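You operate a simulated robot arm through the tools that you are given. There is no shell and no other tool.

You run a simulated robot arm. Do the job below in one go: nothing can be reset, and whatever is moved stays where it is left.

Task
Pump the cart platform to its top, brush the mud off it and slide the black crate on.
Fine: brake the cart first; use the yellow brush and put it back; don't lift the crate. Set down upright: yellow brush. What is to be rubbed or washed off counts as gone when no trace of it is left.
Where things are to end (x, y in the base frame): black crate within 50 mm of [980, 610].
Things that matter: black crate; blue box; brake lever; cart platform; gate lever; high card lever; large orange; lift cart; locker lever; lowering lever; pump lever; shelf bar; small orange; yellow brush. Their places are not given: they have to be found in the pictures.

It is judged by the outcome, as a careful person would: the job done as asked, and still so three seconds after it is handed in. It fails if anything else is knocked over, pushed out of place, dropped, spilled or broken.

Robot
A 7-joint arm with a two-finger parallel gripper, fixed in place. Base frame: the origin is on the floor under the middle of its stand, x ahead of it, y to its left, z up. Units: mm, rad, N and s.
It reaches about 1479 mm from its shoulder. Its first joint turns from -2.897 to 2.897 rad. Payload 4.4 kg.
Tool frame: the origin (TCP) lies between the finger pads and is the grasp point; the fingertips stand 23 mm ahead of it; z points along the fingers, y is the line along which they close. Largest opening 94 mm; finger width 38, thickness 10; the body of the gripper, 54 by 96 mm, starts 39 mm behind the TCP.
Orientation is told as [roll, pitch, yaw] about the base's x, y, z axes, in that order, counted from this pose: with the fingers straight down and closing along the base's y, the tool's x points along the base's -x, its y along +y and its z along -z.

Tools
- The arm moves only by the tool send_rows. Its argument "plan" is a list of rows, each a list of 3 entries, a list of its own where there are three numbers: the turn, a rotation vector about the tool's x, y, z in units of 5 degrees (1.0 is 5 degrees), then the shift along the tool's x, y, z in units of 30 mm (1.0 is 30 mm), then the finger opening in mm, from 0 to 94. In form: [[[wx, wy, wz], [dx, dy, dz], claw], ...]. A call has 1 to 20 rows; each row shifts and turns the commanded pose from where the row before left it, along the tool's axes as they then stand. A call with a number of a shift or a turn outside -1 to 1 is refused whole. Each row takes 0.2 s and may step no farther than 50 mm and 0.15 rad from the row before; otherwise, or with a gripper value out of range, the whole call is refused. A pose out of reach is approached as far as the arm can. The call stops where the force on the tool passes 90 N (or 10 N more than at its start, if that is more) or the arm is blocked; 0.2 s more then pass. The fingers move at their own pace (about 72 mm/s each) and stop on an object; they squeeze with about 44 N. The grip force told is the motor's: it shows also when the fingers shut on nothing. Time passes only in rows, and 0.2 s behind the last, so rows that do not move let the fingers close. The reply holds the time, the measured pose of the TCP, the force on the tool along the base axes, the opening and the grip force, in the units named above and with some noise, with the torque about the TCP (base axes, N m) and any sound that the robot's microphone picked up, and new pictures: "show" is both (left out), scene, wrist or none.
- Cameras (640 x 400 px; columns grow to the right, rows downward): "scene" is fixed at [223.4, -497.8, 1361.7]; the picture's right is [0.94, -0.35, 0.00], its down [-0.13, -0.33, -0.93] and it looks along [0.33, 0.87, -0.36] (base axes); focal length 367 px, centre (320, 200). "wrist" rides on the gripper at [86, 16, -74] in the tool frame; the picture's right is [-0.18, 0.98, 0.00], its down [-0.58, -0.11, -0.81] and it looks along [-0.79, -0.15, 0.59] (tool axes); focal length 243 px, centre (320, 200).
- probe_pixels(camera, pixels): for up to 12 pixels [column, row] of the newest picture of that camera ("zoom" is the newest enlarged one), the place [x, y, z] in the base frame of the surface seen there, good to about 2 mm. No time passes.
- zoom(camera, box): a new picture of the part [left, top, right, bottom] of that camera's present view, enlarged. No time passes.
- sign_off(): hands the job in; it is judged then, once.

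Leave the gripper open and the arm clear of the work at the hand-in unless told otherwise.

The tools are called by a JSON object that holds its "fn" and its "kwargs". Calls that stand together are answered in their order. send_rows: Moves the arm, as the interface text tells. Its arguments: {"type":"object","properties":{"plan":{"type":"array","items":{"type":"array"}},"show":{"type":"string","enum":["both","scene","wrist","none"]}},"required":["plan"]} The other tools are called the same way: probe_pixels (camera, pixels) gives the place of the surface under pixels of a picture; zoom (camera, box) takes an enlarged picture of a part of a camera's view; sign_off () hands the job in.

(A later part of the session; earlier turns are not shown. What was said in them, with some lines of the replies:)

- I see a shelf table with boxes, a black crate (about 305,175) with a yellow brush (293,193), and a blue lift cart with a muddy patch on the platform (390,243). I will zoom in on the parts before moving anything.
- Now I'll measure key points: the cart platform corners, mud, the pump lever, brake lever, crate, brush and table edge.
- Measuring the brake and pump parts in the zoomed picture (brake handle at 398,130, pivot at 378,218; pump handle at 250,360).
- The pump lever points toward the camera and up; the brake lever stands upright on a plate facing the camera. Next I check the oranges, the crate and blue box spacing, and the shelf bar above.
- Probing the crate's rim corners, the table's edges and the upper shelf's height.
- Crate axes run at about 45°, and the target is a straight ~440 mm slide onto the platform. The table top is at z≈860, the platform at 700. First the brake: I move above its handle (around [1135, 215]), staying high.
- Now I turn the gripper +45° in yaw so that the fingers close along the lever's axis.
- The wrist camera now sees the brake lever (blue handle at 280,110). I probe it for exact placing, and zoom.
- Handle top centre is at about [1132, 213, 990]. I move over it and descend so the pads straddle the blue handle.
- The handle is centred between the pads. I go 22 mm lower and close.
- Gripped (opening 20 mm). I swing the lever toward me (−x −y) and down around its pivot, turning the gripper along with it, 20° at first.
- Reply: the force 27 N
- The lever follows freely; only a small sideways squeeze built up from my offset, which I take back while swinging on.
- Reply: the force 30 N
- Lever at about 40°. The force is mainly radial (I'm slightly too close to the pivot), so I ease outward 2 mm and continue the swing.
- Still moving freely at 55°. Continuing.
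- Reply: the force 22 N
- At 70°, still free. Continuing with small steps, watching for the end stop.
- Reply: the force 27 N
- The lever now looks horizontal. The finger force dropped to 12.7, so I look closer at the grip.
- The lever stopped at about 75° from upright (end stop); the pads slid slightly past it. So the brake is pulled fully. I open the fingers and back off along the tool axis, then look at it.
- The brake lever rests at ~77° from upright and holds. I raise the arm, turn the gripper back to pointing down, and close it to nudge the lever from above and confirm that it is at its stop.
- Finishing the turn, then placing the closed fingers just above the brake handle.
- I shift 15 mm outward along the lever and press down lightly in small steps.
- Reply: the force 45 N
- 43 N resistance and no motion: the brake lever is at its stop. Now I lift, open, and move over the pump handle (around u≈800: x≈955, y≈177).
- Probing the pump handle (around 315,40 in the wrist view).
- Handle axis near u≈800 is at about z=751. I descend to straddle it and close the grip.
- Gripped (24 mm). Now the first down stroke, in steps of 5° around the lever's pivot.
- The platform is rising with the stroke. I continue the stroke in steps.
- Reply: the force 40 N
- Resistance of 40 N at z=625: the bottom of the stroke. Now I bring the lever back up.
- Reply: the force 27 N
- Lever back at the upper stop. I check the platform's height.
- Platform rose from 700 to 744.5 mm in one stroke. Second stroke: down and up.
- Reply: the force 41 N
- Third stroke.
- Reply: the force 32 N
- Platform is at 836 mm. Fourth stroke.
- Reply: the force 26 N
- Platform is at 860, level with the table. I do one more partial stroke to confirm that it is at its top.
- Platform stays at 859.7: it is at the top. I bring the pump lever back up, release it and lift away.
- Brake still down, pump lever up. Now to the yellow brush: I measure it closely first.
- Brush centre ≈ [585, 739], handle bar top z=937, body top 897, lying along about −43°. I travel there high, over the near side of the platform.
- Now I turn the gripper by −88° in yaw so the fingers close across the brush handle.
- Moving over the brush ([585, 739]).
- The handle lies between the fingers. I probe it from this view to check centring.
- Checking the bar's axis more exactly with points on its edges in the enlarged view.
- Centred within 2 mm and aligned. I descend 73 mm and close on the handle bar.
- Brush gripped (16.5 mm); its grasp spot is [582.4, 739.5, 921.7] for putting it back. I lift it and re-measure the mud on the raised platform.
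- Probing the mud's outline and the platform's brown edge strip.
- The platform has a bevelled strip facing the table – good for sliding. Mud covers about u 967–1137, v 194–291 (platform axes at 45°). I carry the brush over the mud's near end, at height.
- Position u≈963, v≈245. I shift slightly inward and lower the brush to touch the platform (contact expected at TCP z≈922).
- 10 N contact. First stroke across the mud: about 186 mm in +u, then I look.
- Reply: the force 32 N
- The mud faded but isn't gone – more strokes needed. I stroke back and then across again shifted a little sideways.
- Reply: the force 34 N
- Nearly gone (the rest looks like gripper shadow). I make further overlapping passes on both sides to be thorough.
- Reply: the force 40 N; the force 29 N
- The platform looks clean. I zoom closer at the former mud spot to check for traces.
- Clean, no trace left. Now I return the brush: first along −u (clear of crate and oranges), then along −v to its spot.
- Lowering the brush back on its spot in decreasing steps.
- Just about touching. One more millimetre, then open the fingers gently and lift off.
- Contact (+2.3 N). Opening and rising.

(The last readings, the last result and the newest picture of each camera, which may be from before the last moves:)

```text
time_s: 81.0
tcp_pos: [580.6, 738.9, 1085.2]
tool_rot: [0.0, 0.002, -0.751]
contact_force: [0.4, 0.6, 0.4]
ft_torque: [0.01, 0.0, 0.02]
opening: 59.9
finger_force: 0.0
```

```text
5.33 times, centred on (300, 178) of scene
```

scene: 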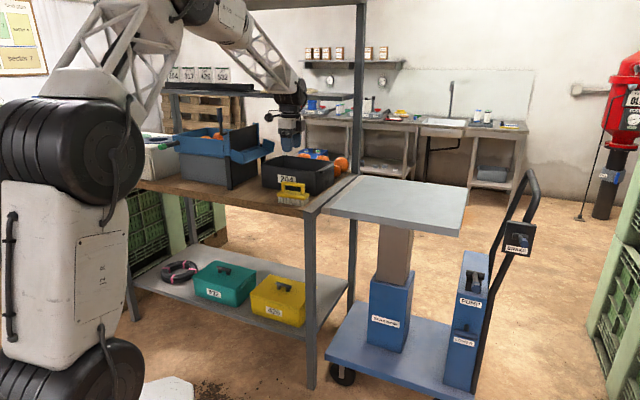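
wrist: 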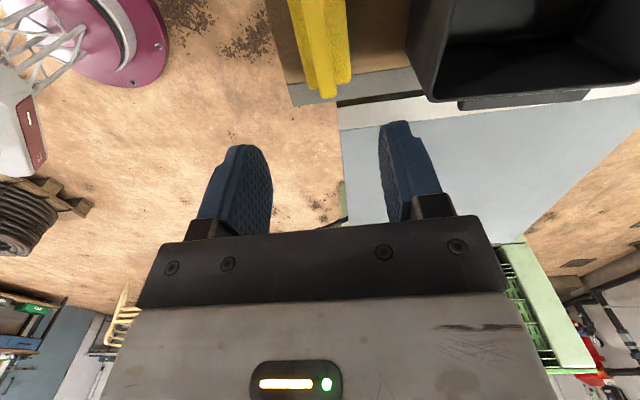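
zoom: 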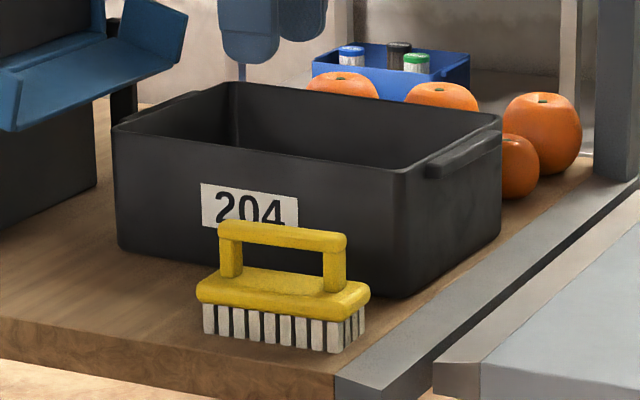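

Brush is back upright in its place. Now I go above the crate's right part to look inside and measure its walls.

{"fn": "send_rows", "kwargs": {"plan": [[[0, 0, 0.4], [0, 0, 0], 70], [[0, 0, 0], [-0.06, 0.87, 0], 80], [[0, 0, 0], [-0.06, 0.87, 0], 80], [[0, 0, 0], [-0.06, 0.87, 0], 80], [[0, 0, 0], [-0.06, 0.87, 0], 80], [[0, 0, 0], [-0.06, 0.87, 0], 80], [[0, 0, 0], [-0.06, 0.87, 0], 80], [[0, 0, 0], [-0.06, 0.87, 0], 80]], "show": "both"}}

```text
time_s: 82.8
tcp_pos: [720.0, 861.6, 1087.1]
tool_rot: [0.003, 0.0, -0.786]
contact_force: [0.4, 0.4, 0.9]
ft_torque: [0.01, -0.02, 0.01]
opening: 79.7
finger_force: 0.0
```

scene: 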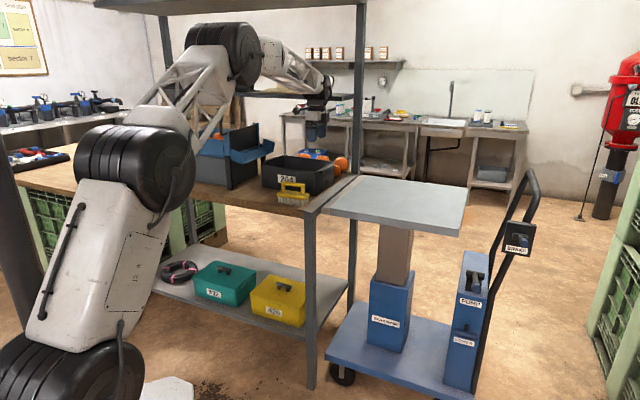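
wrist: 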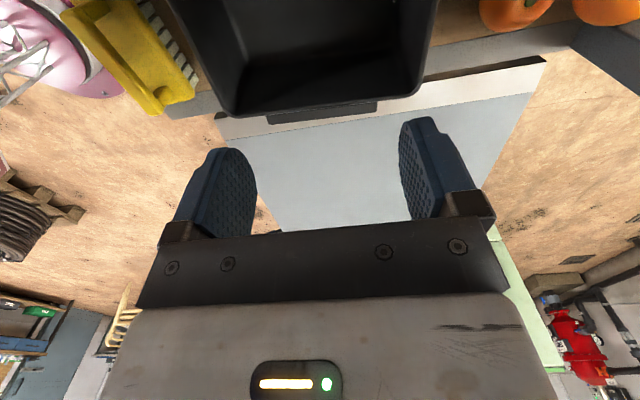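

I see the crate's right wall and its lug. Probing the rim and interior.

{"fn": "probe_pixels", "kwargs": {"camera": "wrist", "pixels": [[241, 116], [330, 103], [421, 92], [240, 108], [330, 96], [415, 86], [330, 70], [330, 40], [300, 20], [322, 112], [190, 20], [432, 30]]}}

{"fn": "zoom", "kwargs": {"camera": "wrist", "box": [170, 0, 460, 150]}}

```text
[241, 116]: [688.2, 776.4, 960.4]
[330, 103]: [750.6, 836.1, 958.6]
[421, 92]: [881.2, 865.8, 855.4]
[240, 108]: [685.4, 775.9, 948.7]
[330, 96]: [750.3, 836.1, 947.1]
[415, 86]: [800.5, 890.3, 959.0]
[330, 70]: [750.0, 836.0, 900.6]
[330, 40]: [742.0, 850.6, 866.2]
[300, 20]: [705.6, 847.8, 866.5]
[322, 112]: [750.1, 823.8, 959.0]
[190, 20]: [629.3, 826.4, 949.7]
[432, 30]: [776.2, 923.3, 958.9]
```

```text
2.21 times, centred on (315, 75) of wrist
```

zoom: 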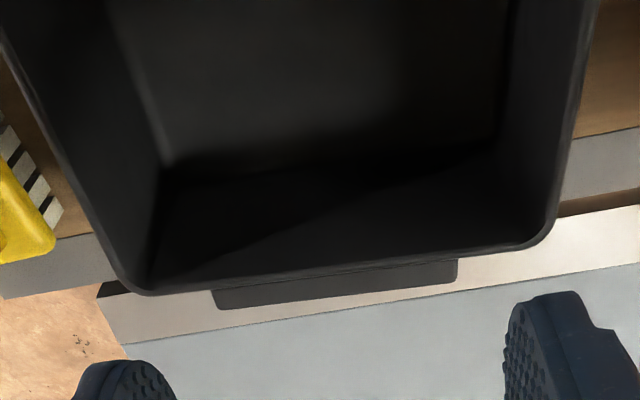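

Inner right wall is at v≈−61, vertical; interior floor at 866; crate is empty. I lower the open fingers inside (TCP z≈930) behind that wall, keeping the gripper body above the rim.

{"fn": "send_rows", "kwargs": {"plan": [[[0, 0, 0], [0, 0, 0.87], 80], [[0, 0, 0], [0, 0, 0.87], 80], [[0, 0, 0], [0, 0, 0.87], 80], [[0, 0, 0], [0, 0, 0.87], 80], [[0, 0, 0], [0, 0, 0.87], 80], [[0, 0, 0], [0, 0, 0.87], 80]], "show": "both"}}

```text
time_s: 84.2
tcp_pos: [721.2, 860.7, 929.5]
tool_rot: [0.002, -0.001, -0.784]
contact_force: [-1.1, 0.1, 0.7]
ft_torque: [0.01, -0.02, -0.02]
opening: 80.0
finger_force: 0.0
```

scene: 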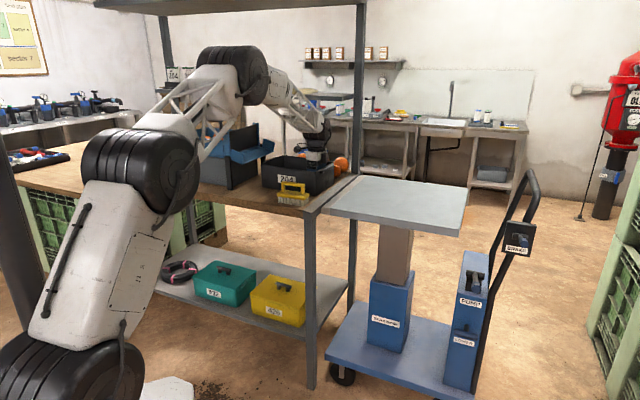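
wrist: 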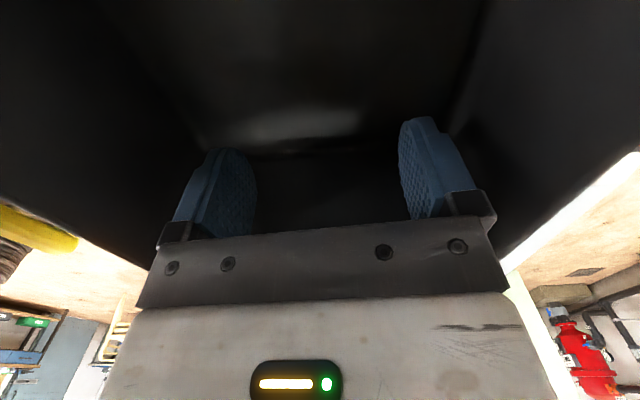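

Fingers are inside without contact. Now I move toward the right wall in small steps until contact, then a first short push.

{"fn": "send_rows", "kwargs": {"plan": [[[0, 0, 0], [-0.4, 0, 0], 80], [[0, 0, 0], [-0.3, 0, 0], 80], [[0, 0, 0], [-0.2, 0, 0], 80], [[0, 0, 0], [-0.2, 0, 0], 80]], "show": "none"}}

```text
time_s: 85.2
tcp_pos: [741.4, 836.9, 928.0]
tool_rot: [0.002, 0.0, -0.785]
contact_force: [-0.1, 0.6, 0.2]
ft_torque: [-0.04, -0.02, -0.03]
opening: 80.0
finger_force: 0.0
```

No force yet though I'd expected contact. A look to see whether the crate moved.

{"fn": "send_rows", "kwargs": {"plan": [[[0, 0, 0], [-0.2, 0, 0], 80]], "show": "both"}}

{"fn": "zoom", "kwargs": {"camera": "scene", "box": [240, 130, 380, 220]}}

```text
time_s: 85.6
tcp_pos: [747.6, 833.3, 929.2]
tool_rot: [0.003, 0.0, -0.785]
contact_force: [-0.9, 1.1, 0.0]
ft_torque: [0.01, -0.04, -0.05]
opening: 79.9
finger_force: 0.0
```

scene: 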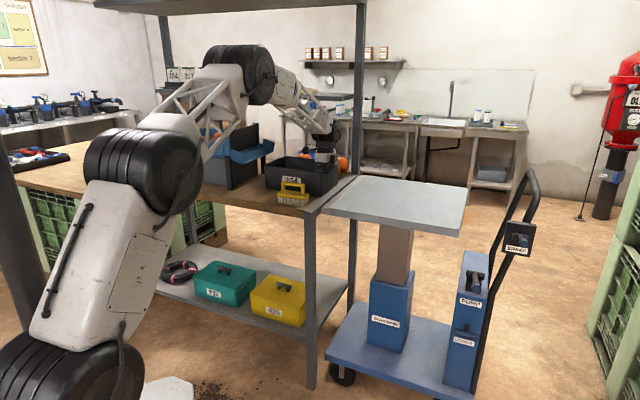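
wrist: 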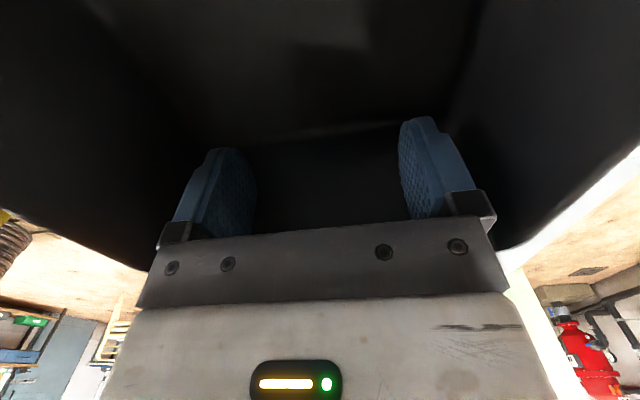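

```text
4.44 times, centred on (310, 175) of scene
```

zoom: 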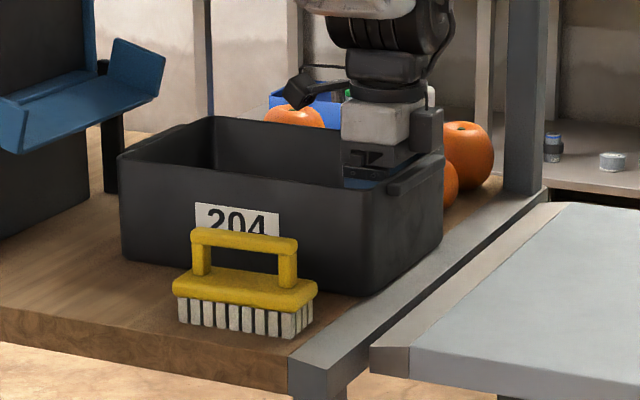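

The crate slides easily, and stays flat. I keep pushing along +v in 15 mm steps, watching the crossing onto the platform.

{"fn": "send_rows", "kwargs": {"plan": [[[0, 0, 0], [-0.5, 0, 0], 80], [[0, 0, 0], [-0.5, 0, 0], 80], [[0, 0, 0], [-0.5, 0, 0], 80], [[0, 0, 0], [-0.5, 0, 0], 80], [[0, 0, 0], [-0.5, 0, 0], 80], [[0, 0, 0], [-0.5, 0, 0], 80], [[0, 0, 0], [-0.5, 0, 0], 80]], "show": "scene"}}

{"fn": "zoom", "kwargs": {"camera": "scene", "box": [240, 130, 400, 230]}}

```text
time_s: 87.2
tcp_pos: [821.8, 759.2, 930.2]
tool_rot: [0.0, 0.0, -0.786]
contact_force: [-0.6, 1.4, 0.1]
ft_torque: [0.02, -0.02, -0.03]
opening: 80.2
finger_force: 0.0
```

scene: 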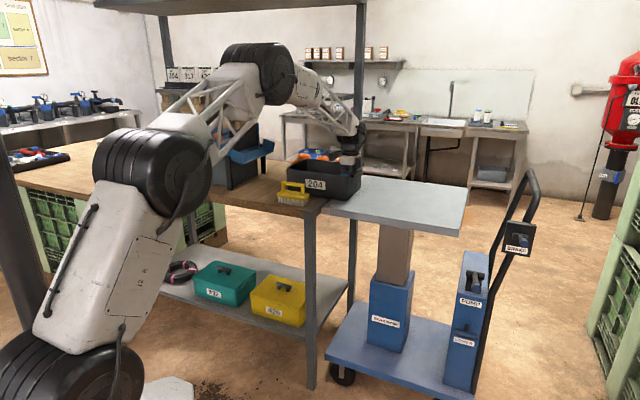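

```text
4.00 times, centred on (320, 180) of scene
```

zoom: 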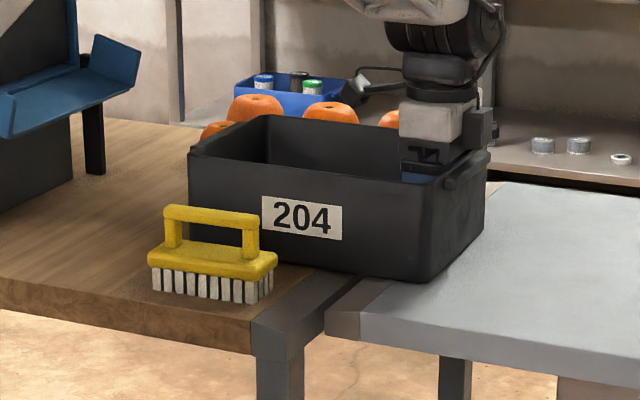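

The front of the crate is over the platform, level. Continuing.

{"fn": "send_rows", "kwargs": {"plan": [[[0, 0, 0], [-0.5, 0, 0], 80], [[0, 0, 0], [-0.5, 0, 0], 80], [[0, 0, 0], [-0.5, 0, 0], 80], [[0, 0, 0], [-0.5, 0, 0], 80], [[0, 0, 0], [-0.5, 0, 0], 80], [[0, 0, 0], [-0.5, 0, 0], 80], [[0, 0, 0], [-0.5, 0, 0], 80], [[0, 0, 0], [-0.5, 0, 0], 80], [[0, 0, 0], [-0.5, 0, 0], 80]], "show": "scene"}}

{"fn": "zoom", "kwargs": {"camera": "scene", "box": [260, 130, 420, 230]}}

```text
time_s: 89.2
tcp_pos: [916.3, 665.4, 928.9]
tool_rot: [0.002, -0.001, -0.785]
contact_force: [-0.2, -0.3, 0.5]
ft_torque: [0.01, -0.02, 0.0]
opening: 80.2
finger_force: 0.1
```

scene: 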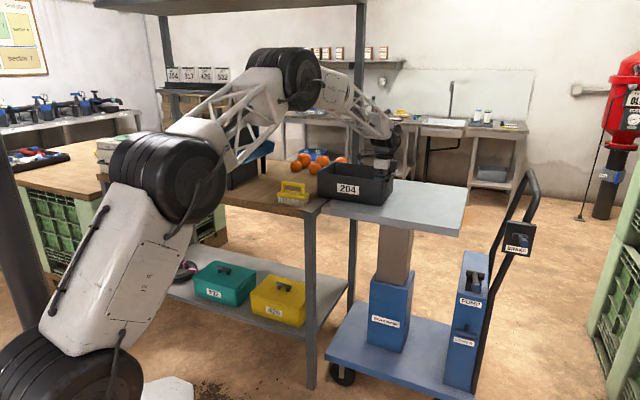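

```text
4.00 times, centred on (340, 180) of scene
```

zoom: 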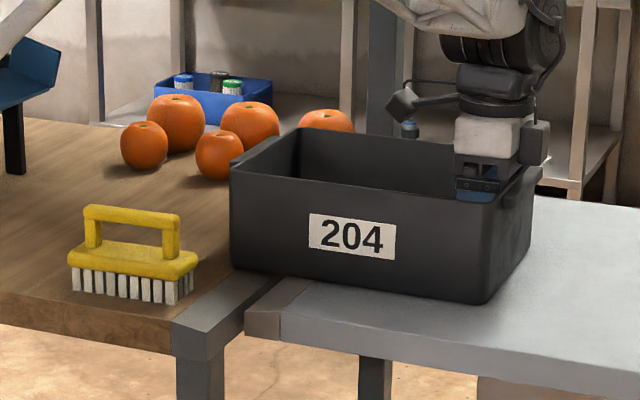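

The crate is mostly across and level; oranges stand still. Continuing ~165 mm, then measuring.

{"fn": "send_rows", "kwargs": {"plan": [[[0, 0, 0], [-0.5, 0, 0], 80], [[0, 0, 0], [-0.5, 0, 0], 80], [[0, 0, 0], [-0.5, 0, 0], 80], [[0, 0, 0], [-0.5, 0, 0], 80], [[0, 0, 0], [-0.5, 0, 0], 80], [[0, 0, 0], [-0.5, 0, 0], 80], [[0, 0, 0], [-0.5, 0, 0], 80], [[0, 0, 0], [-0.5, 0, 0], 80], [[0, 0, 0], [-0.5, 0, 0], 80], [[0, 0, 0], [-0.5, 0, 0], 80], [[0, 0, 0], [-0.5, 0, 0], 80]], "show": "both"}}

{"fn": "zoom", "kwargs": {"camera": "scene", "box": [310, 140, 470, 240]}}

```text
time_s: 91.6
tcp_pos: [1034.6, 547.7, 930.4]
tool_rot: [0.001, -0.001, -0.783]
contact_force: [0.3, 0.8, 0.8]
ft_torque: [0.01, 0.0, -0.02]
opening: 80.2
finger_force: 0.0
```

scene: 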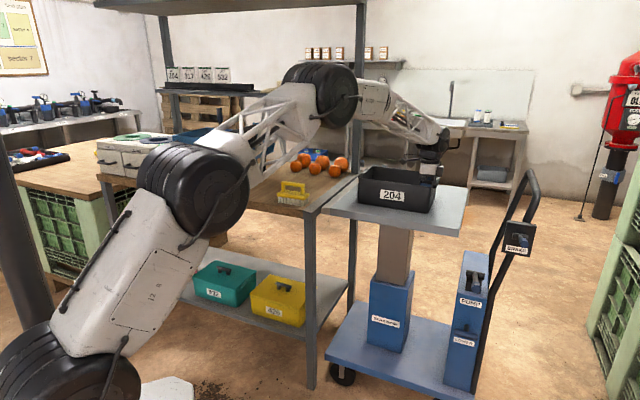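
wrist: 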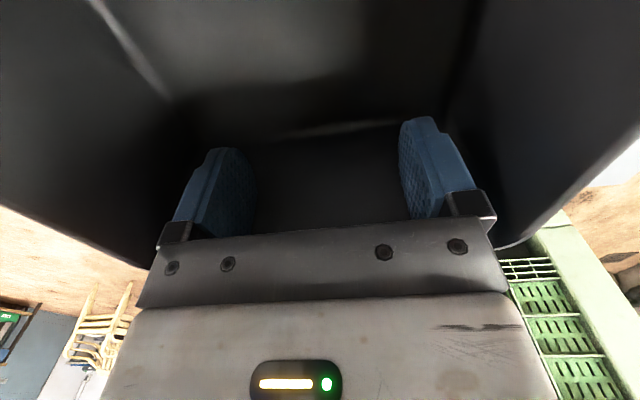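

```text
4.00 times, centred on (390, 190) of scene
```

zoom: 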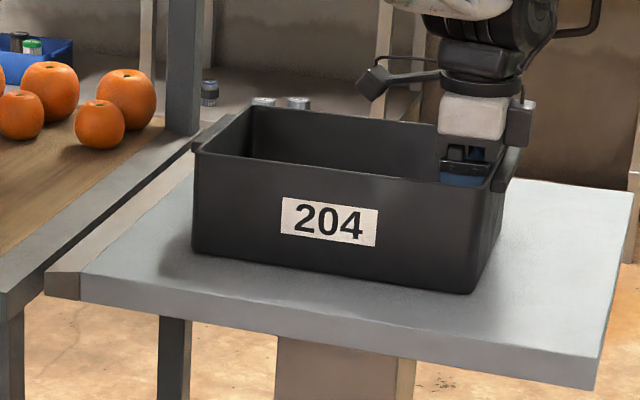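

Measuring the crate's rim corners on the platform in the enlarged view.

{"fn": "probe_pixels", "kwargs": {"camera": "zoom", "pixels": [[196, 150], [252, 110], [487, 188], [476, 290], [192, 252], [198, 148], [515, 160], [330, 265], [330, 175], [300, 160], [420, 250], [240, 180]]}}

```text
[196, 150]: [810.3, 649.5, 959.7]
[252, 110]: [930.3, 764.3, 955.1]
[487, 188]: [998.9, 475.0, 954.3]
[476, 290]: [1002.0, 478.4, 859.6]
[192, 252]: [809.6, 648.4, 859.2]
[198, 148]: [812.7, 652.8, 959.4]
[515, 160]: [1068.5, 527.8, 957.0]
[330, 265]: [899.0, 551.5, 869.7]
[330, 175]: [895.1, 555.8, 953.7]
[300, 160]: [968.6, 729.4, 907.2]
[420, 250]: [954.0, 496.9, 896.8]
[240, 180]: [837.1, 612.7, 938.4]
```

Crate centre ≈ [965.5, 620.5]; it needs about 17 mm more. I push the rest, then back the fingers off the wall and rise.

{"fn": "send_rows", "kwargs": {"plan": [[[0, 0, 0], [-0.3, 0, 0], 80], [[0, 0, 0], [-0.29, 0, 0], 80], [[0, 0, 0], [0, 0, 0], 80], [[0, 0, 0], [0.3, 0, 0], 80], [[0, 0, 0], [0.5, 0, 0], 80], [[0, 0, 0], [0, 0, -0.6], 80], [[0, 0, 0], [0, 0, -1], 80], [[0, 0, 0], [0, 0, -1], 80], [[0, 0, 0], [0, 0, -1], 80], [[0, 0, 0], [0, 0, -1], 80], [[0, 0, 0], [0, 0, -1], 80]], "show": "both"}}

{"fn": "zoom", "kwargs": {"camera": "scene", "box": [310, 140, 470, 240]}}

```text
time_s: 94.0
tcp_pos: [1028.8, 552.1, 1096.5]
tool_rot: [0.0, 0.0, -0.786]
contact_force: [0.1, 1.2, -1.2]
ft_torque: [0.01, 0.0, -0.03]
opening: 80.1
finger_force: 0.0
```

scene: 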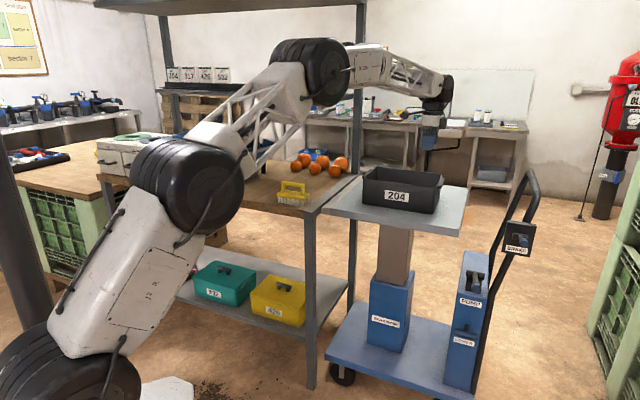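
wrist: 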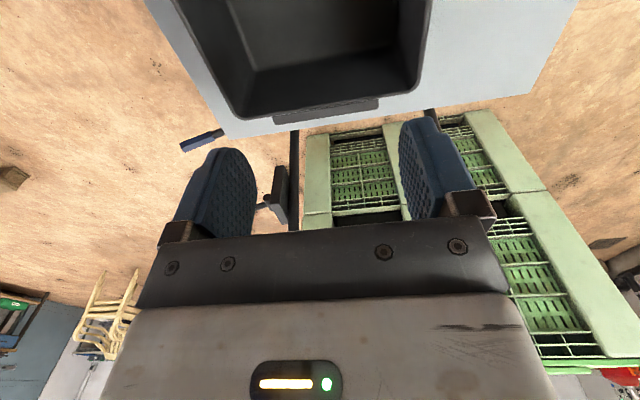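

```text
4.00 times, centred on (390, 190) of scene
```

zoom: 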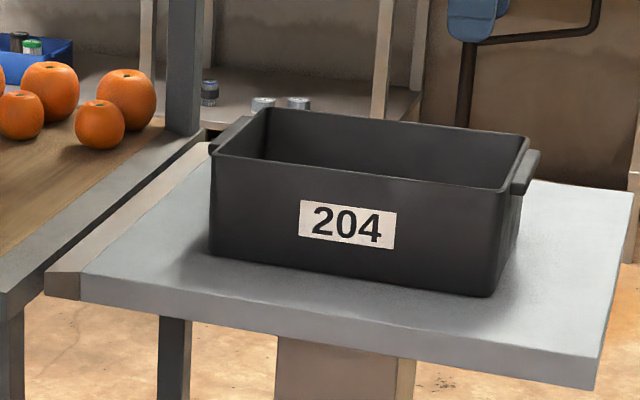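

Verifying the crate's position, the platform height, the brake and pump levers, and the mud area around the crate.

{"fn": "probe_pixels", "kwargs": {"camera": "zoom", "pixels": [[213, 154], [268, 110], [530, 138], [503, 190], [210, 255], [495, 294], [120, 270], [600, 250], [560, 330], [400, 320]]}}

{"fn": "zoom", "kwargs": {"camera": "scene", "box": [430, 160, 560, 330]}}

{"fn": "zoom", "kwargs": {"camera": "scene", "box": [250, 140, 370, 215]}}

```text
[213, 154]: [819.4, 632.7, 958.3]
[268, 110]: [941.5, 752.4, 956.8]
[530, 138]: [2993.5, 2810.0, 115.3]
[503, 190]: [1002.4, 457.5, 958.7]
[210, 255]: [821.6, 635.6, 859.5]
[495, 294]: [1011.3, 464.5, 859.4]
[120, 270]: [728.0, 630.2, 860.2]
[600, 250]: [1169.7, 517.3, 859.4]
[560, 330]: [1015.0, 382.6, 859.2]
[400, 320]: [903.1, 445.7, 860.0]
```

```text
2.35 times, centred on (495, 245) of scene
```

zoom: 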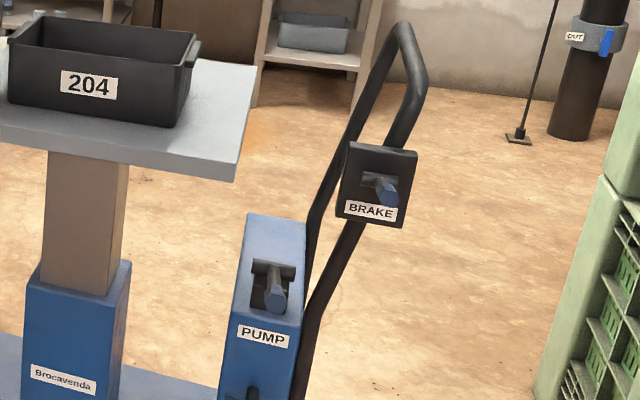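

```text
5.33 times, centred on (310, 178) of scene
```

zoom: 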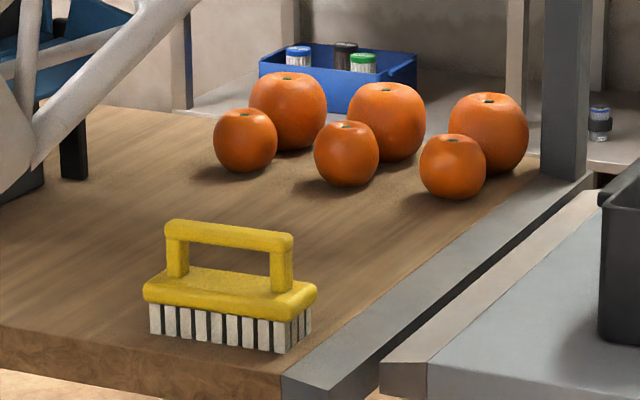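

All is in place: crate centre ≈ [974, 607], platform 859.5, brake down, brush upright, oranges undisturbed. I lift the arm and retreat to a clear spot with the gripper open.

{"fn": "send_rows", "kwargs": {"plan": [[[0, 0, 0], [0, 0, -1], 94], [[0, 0, 0], [0, 0, -1], 94], [[0, 0, 0], [0.13, -0.95, -0.3], 94], [[0, 0, 0], [0.13, -0.95, 0], 94], [[0, 0, 0], [0.13, -0.95, 0], 94], [[0, 0, 0], [0.13, -0.95, 0], 94], [[0, 0, 0], [0.13, -0.95, 0], 94], [[0, 0, 0], [0.13, -0.95, 0], 94], [[0, 0, 0], [0.13, -0.95, 0], 94], [[0, 0, 0], [0.13, -0.95, 0], 94], [[0, 0, 0], [0.13, -0.95, 0], 94], [[0, 0, 0], [0.13, -0.95, 0], 94], [[0, 0, 0], [0.13, -0.95, 0], 94], [[0, 0, 0], [0.13, -0.95, 0], 94], [[0, 0, 0], [0.13, -0.95, 0], 94], [[0, 0, 0], [0.13, -0.95, 0], 94], [[0, 0, 0], [0.13, -0.95, 0], 94], [[0, 0, 0], [0, 0, 0], 94]], "show": "both"}}

{"fn": "zoom", "kwargs": {"camera": "scene", "box": [310, 150, 480, 250]}}

{"fn": "zoom", "kwargs": {"camera": "scene", "box": [80, 90, 360, 330]}}

```text
time_s: 97.8
tcp_pos: [685.3, 293.9, 1164.7]
tool_rot: [0.003, 0.001, -0.783]
contact_force: [-0.5, 0.0, 0.2]
ft_torque: [-0.03, 0.01, 0.0]
opening: 93.9
finger_force: 0.0
```

scene: 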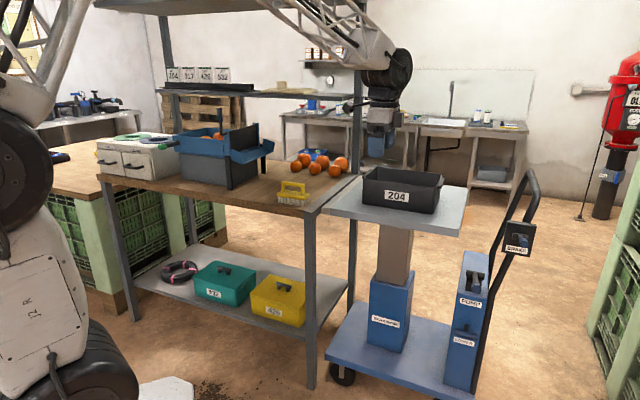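
wrist: 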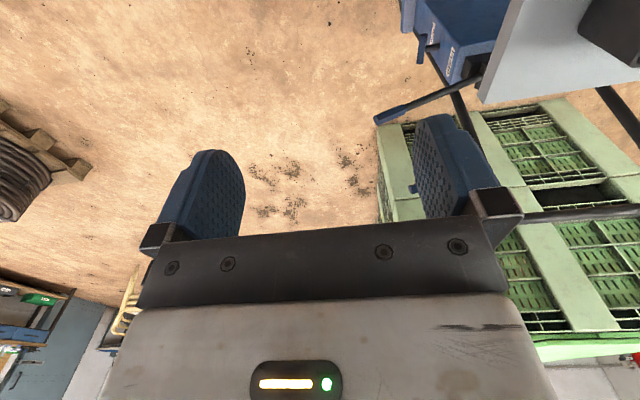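

```text
3.76 times, centred on (395, 200) of scene
```

zoom: 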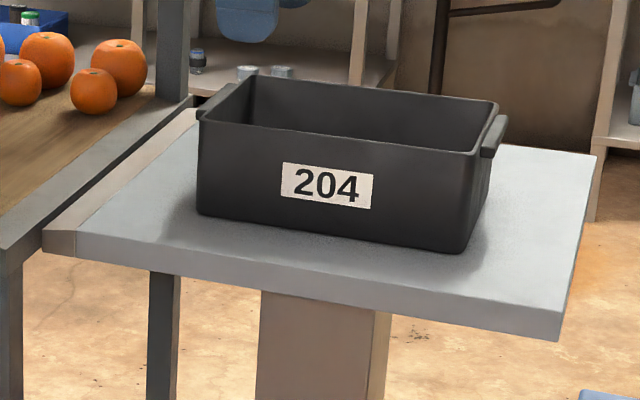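

```text
1.67 times, centred on (220, 210) of scene
```

zoom: 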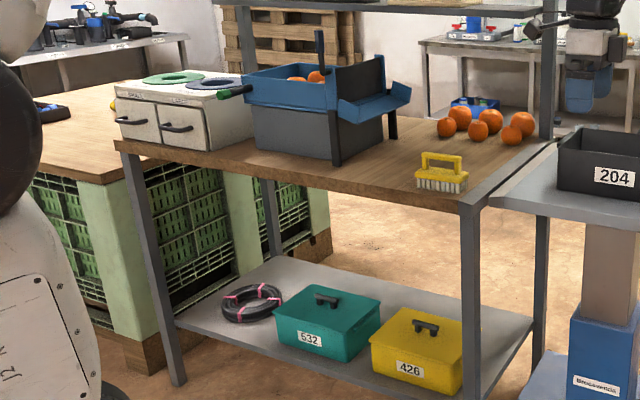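

Everything matches the request: the cart is braked, the platform is at its top and clean, and the crate sits level on it near [974, 607]. The brush is upright in its place, the other things are undisturbed, the gripper is open and the arm is clear. I hand in.

{"fn": "sign_off", "kwargs": {}}

```text
The job is handed in.
```

The job is done and handed in; I haven't been shown a verdict on it.

- **Brake:** I pulled the brake lever down first. It held against a 43 N push, so it is at its stop.
- **Platform:** I pumped it from 700 mm to about 860 mm, level with the table. A further stroke did not raise it, so it is at its top.
- **Mud:** I brushed it off with the yellow brush in several overlapping passes. A close-up afterwards showed no trace.
- **Brush:** it is back upright at its original spot on the table.
- **Crate:** I slid it across without lifting by pushing on the inside of its right wall. Its centre is at about [974, 607], within 10 mm of the target.

In the last pictures the oranges, the blue box and the other levers looked undisturbed. The gripper is open and the arm is clear of the work.
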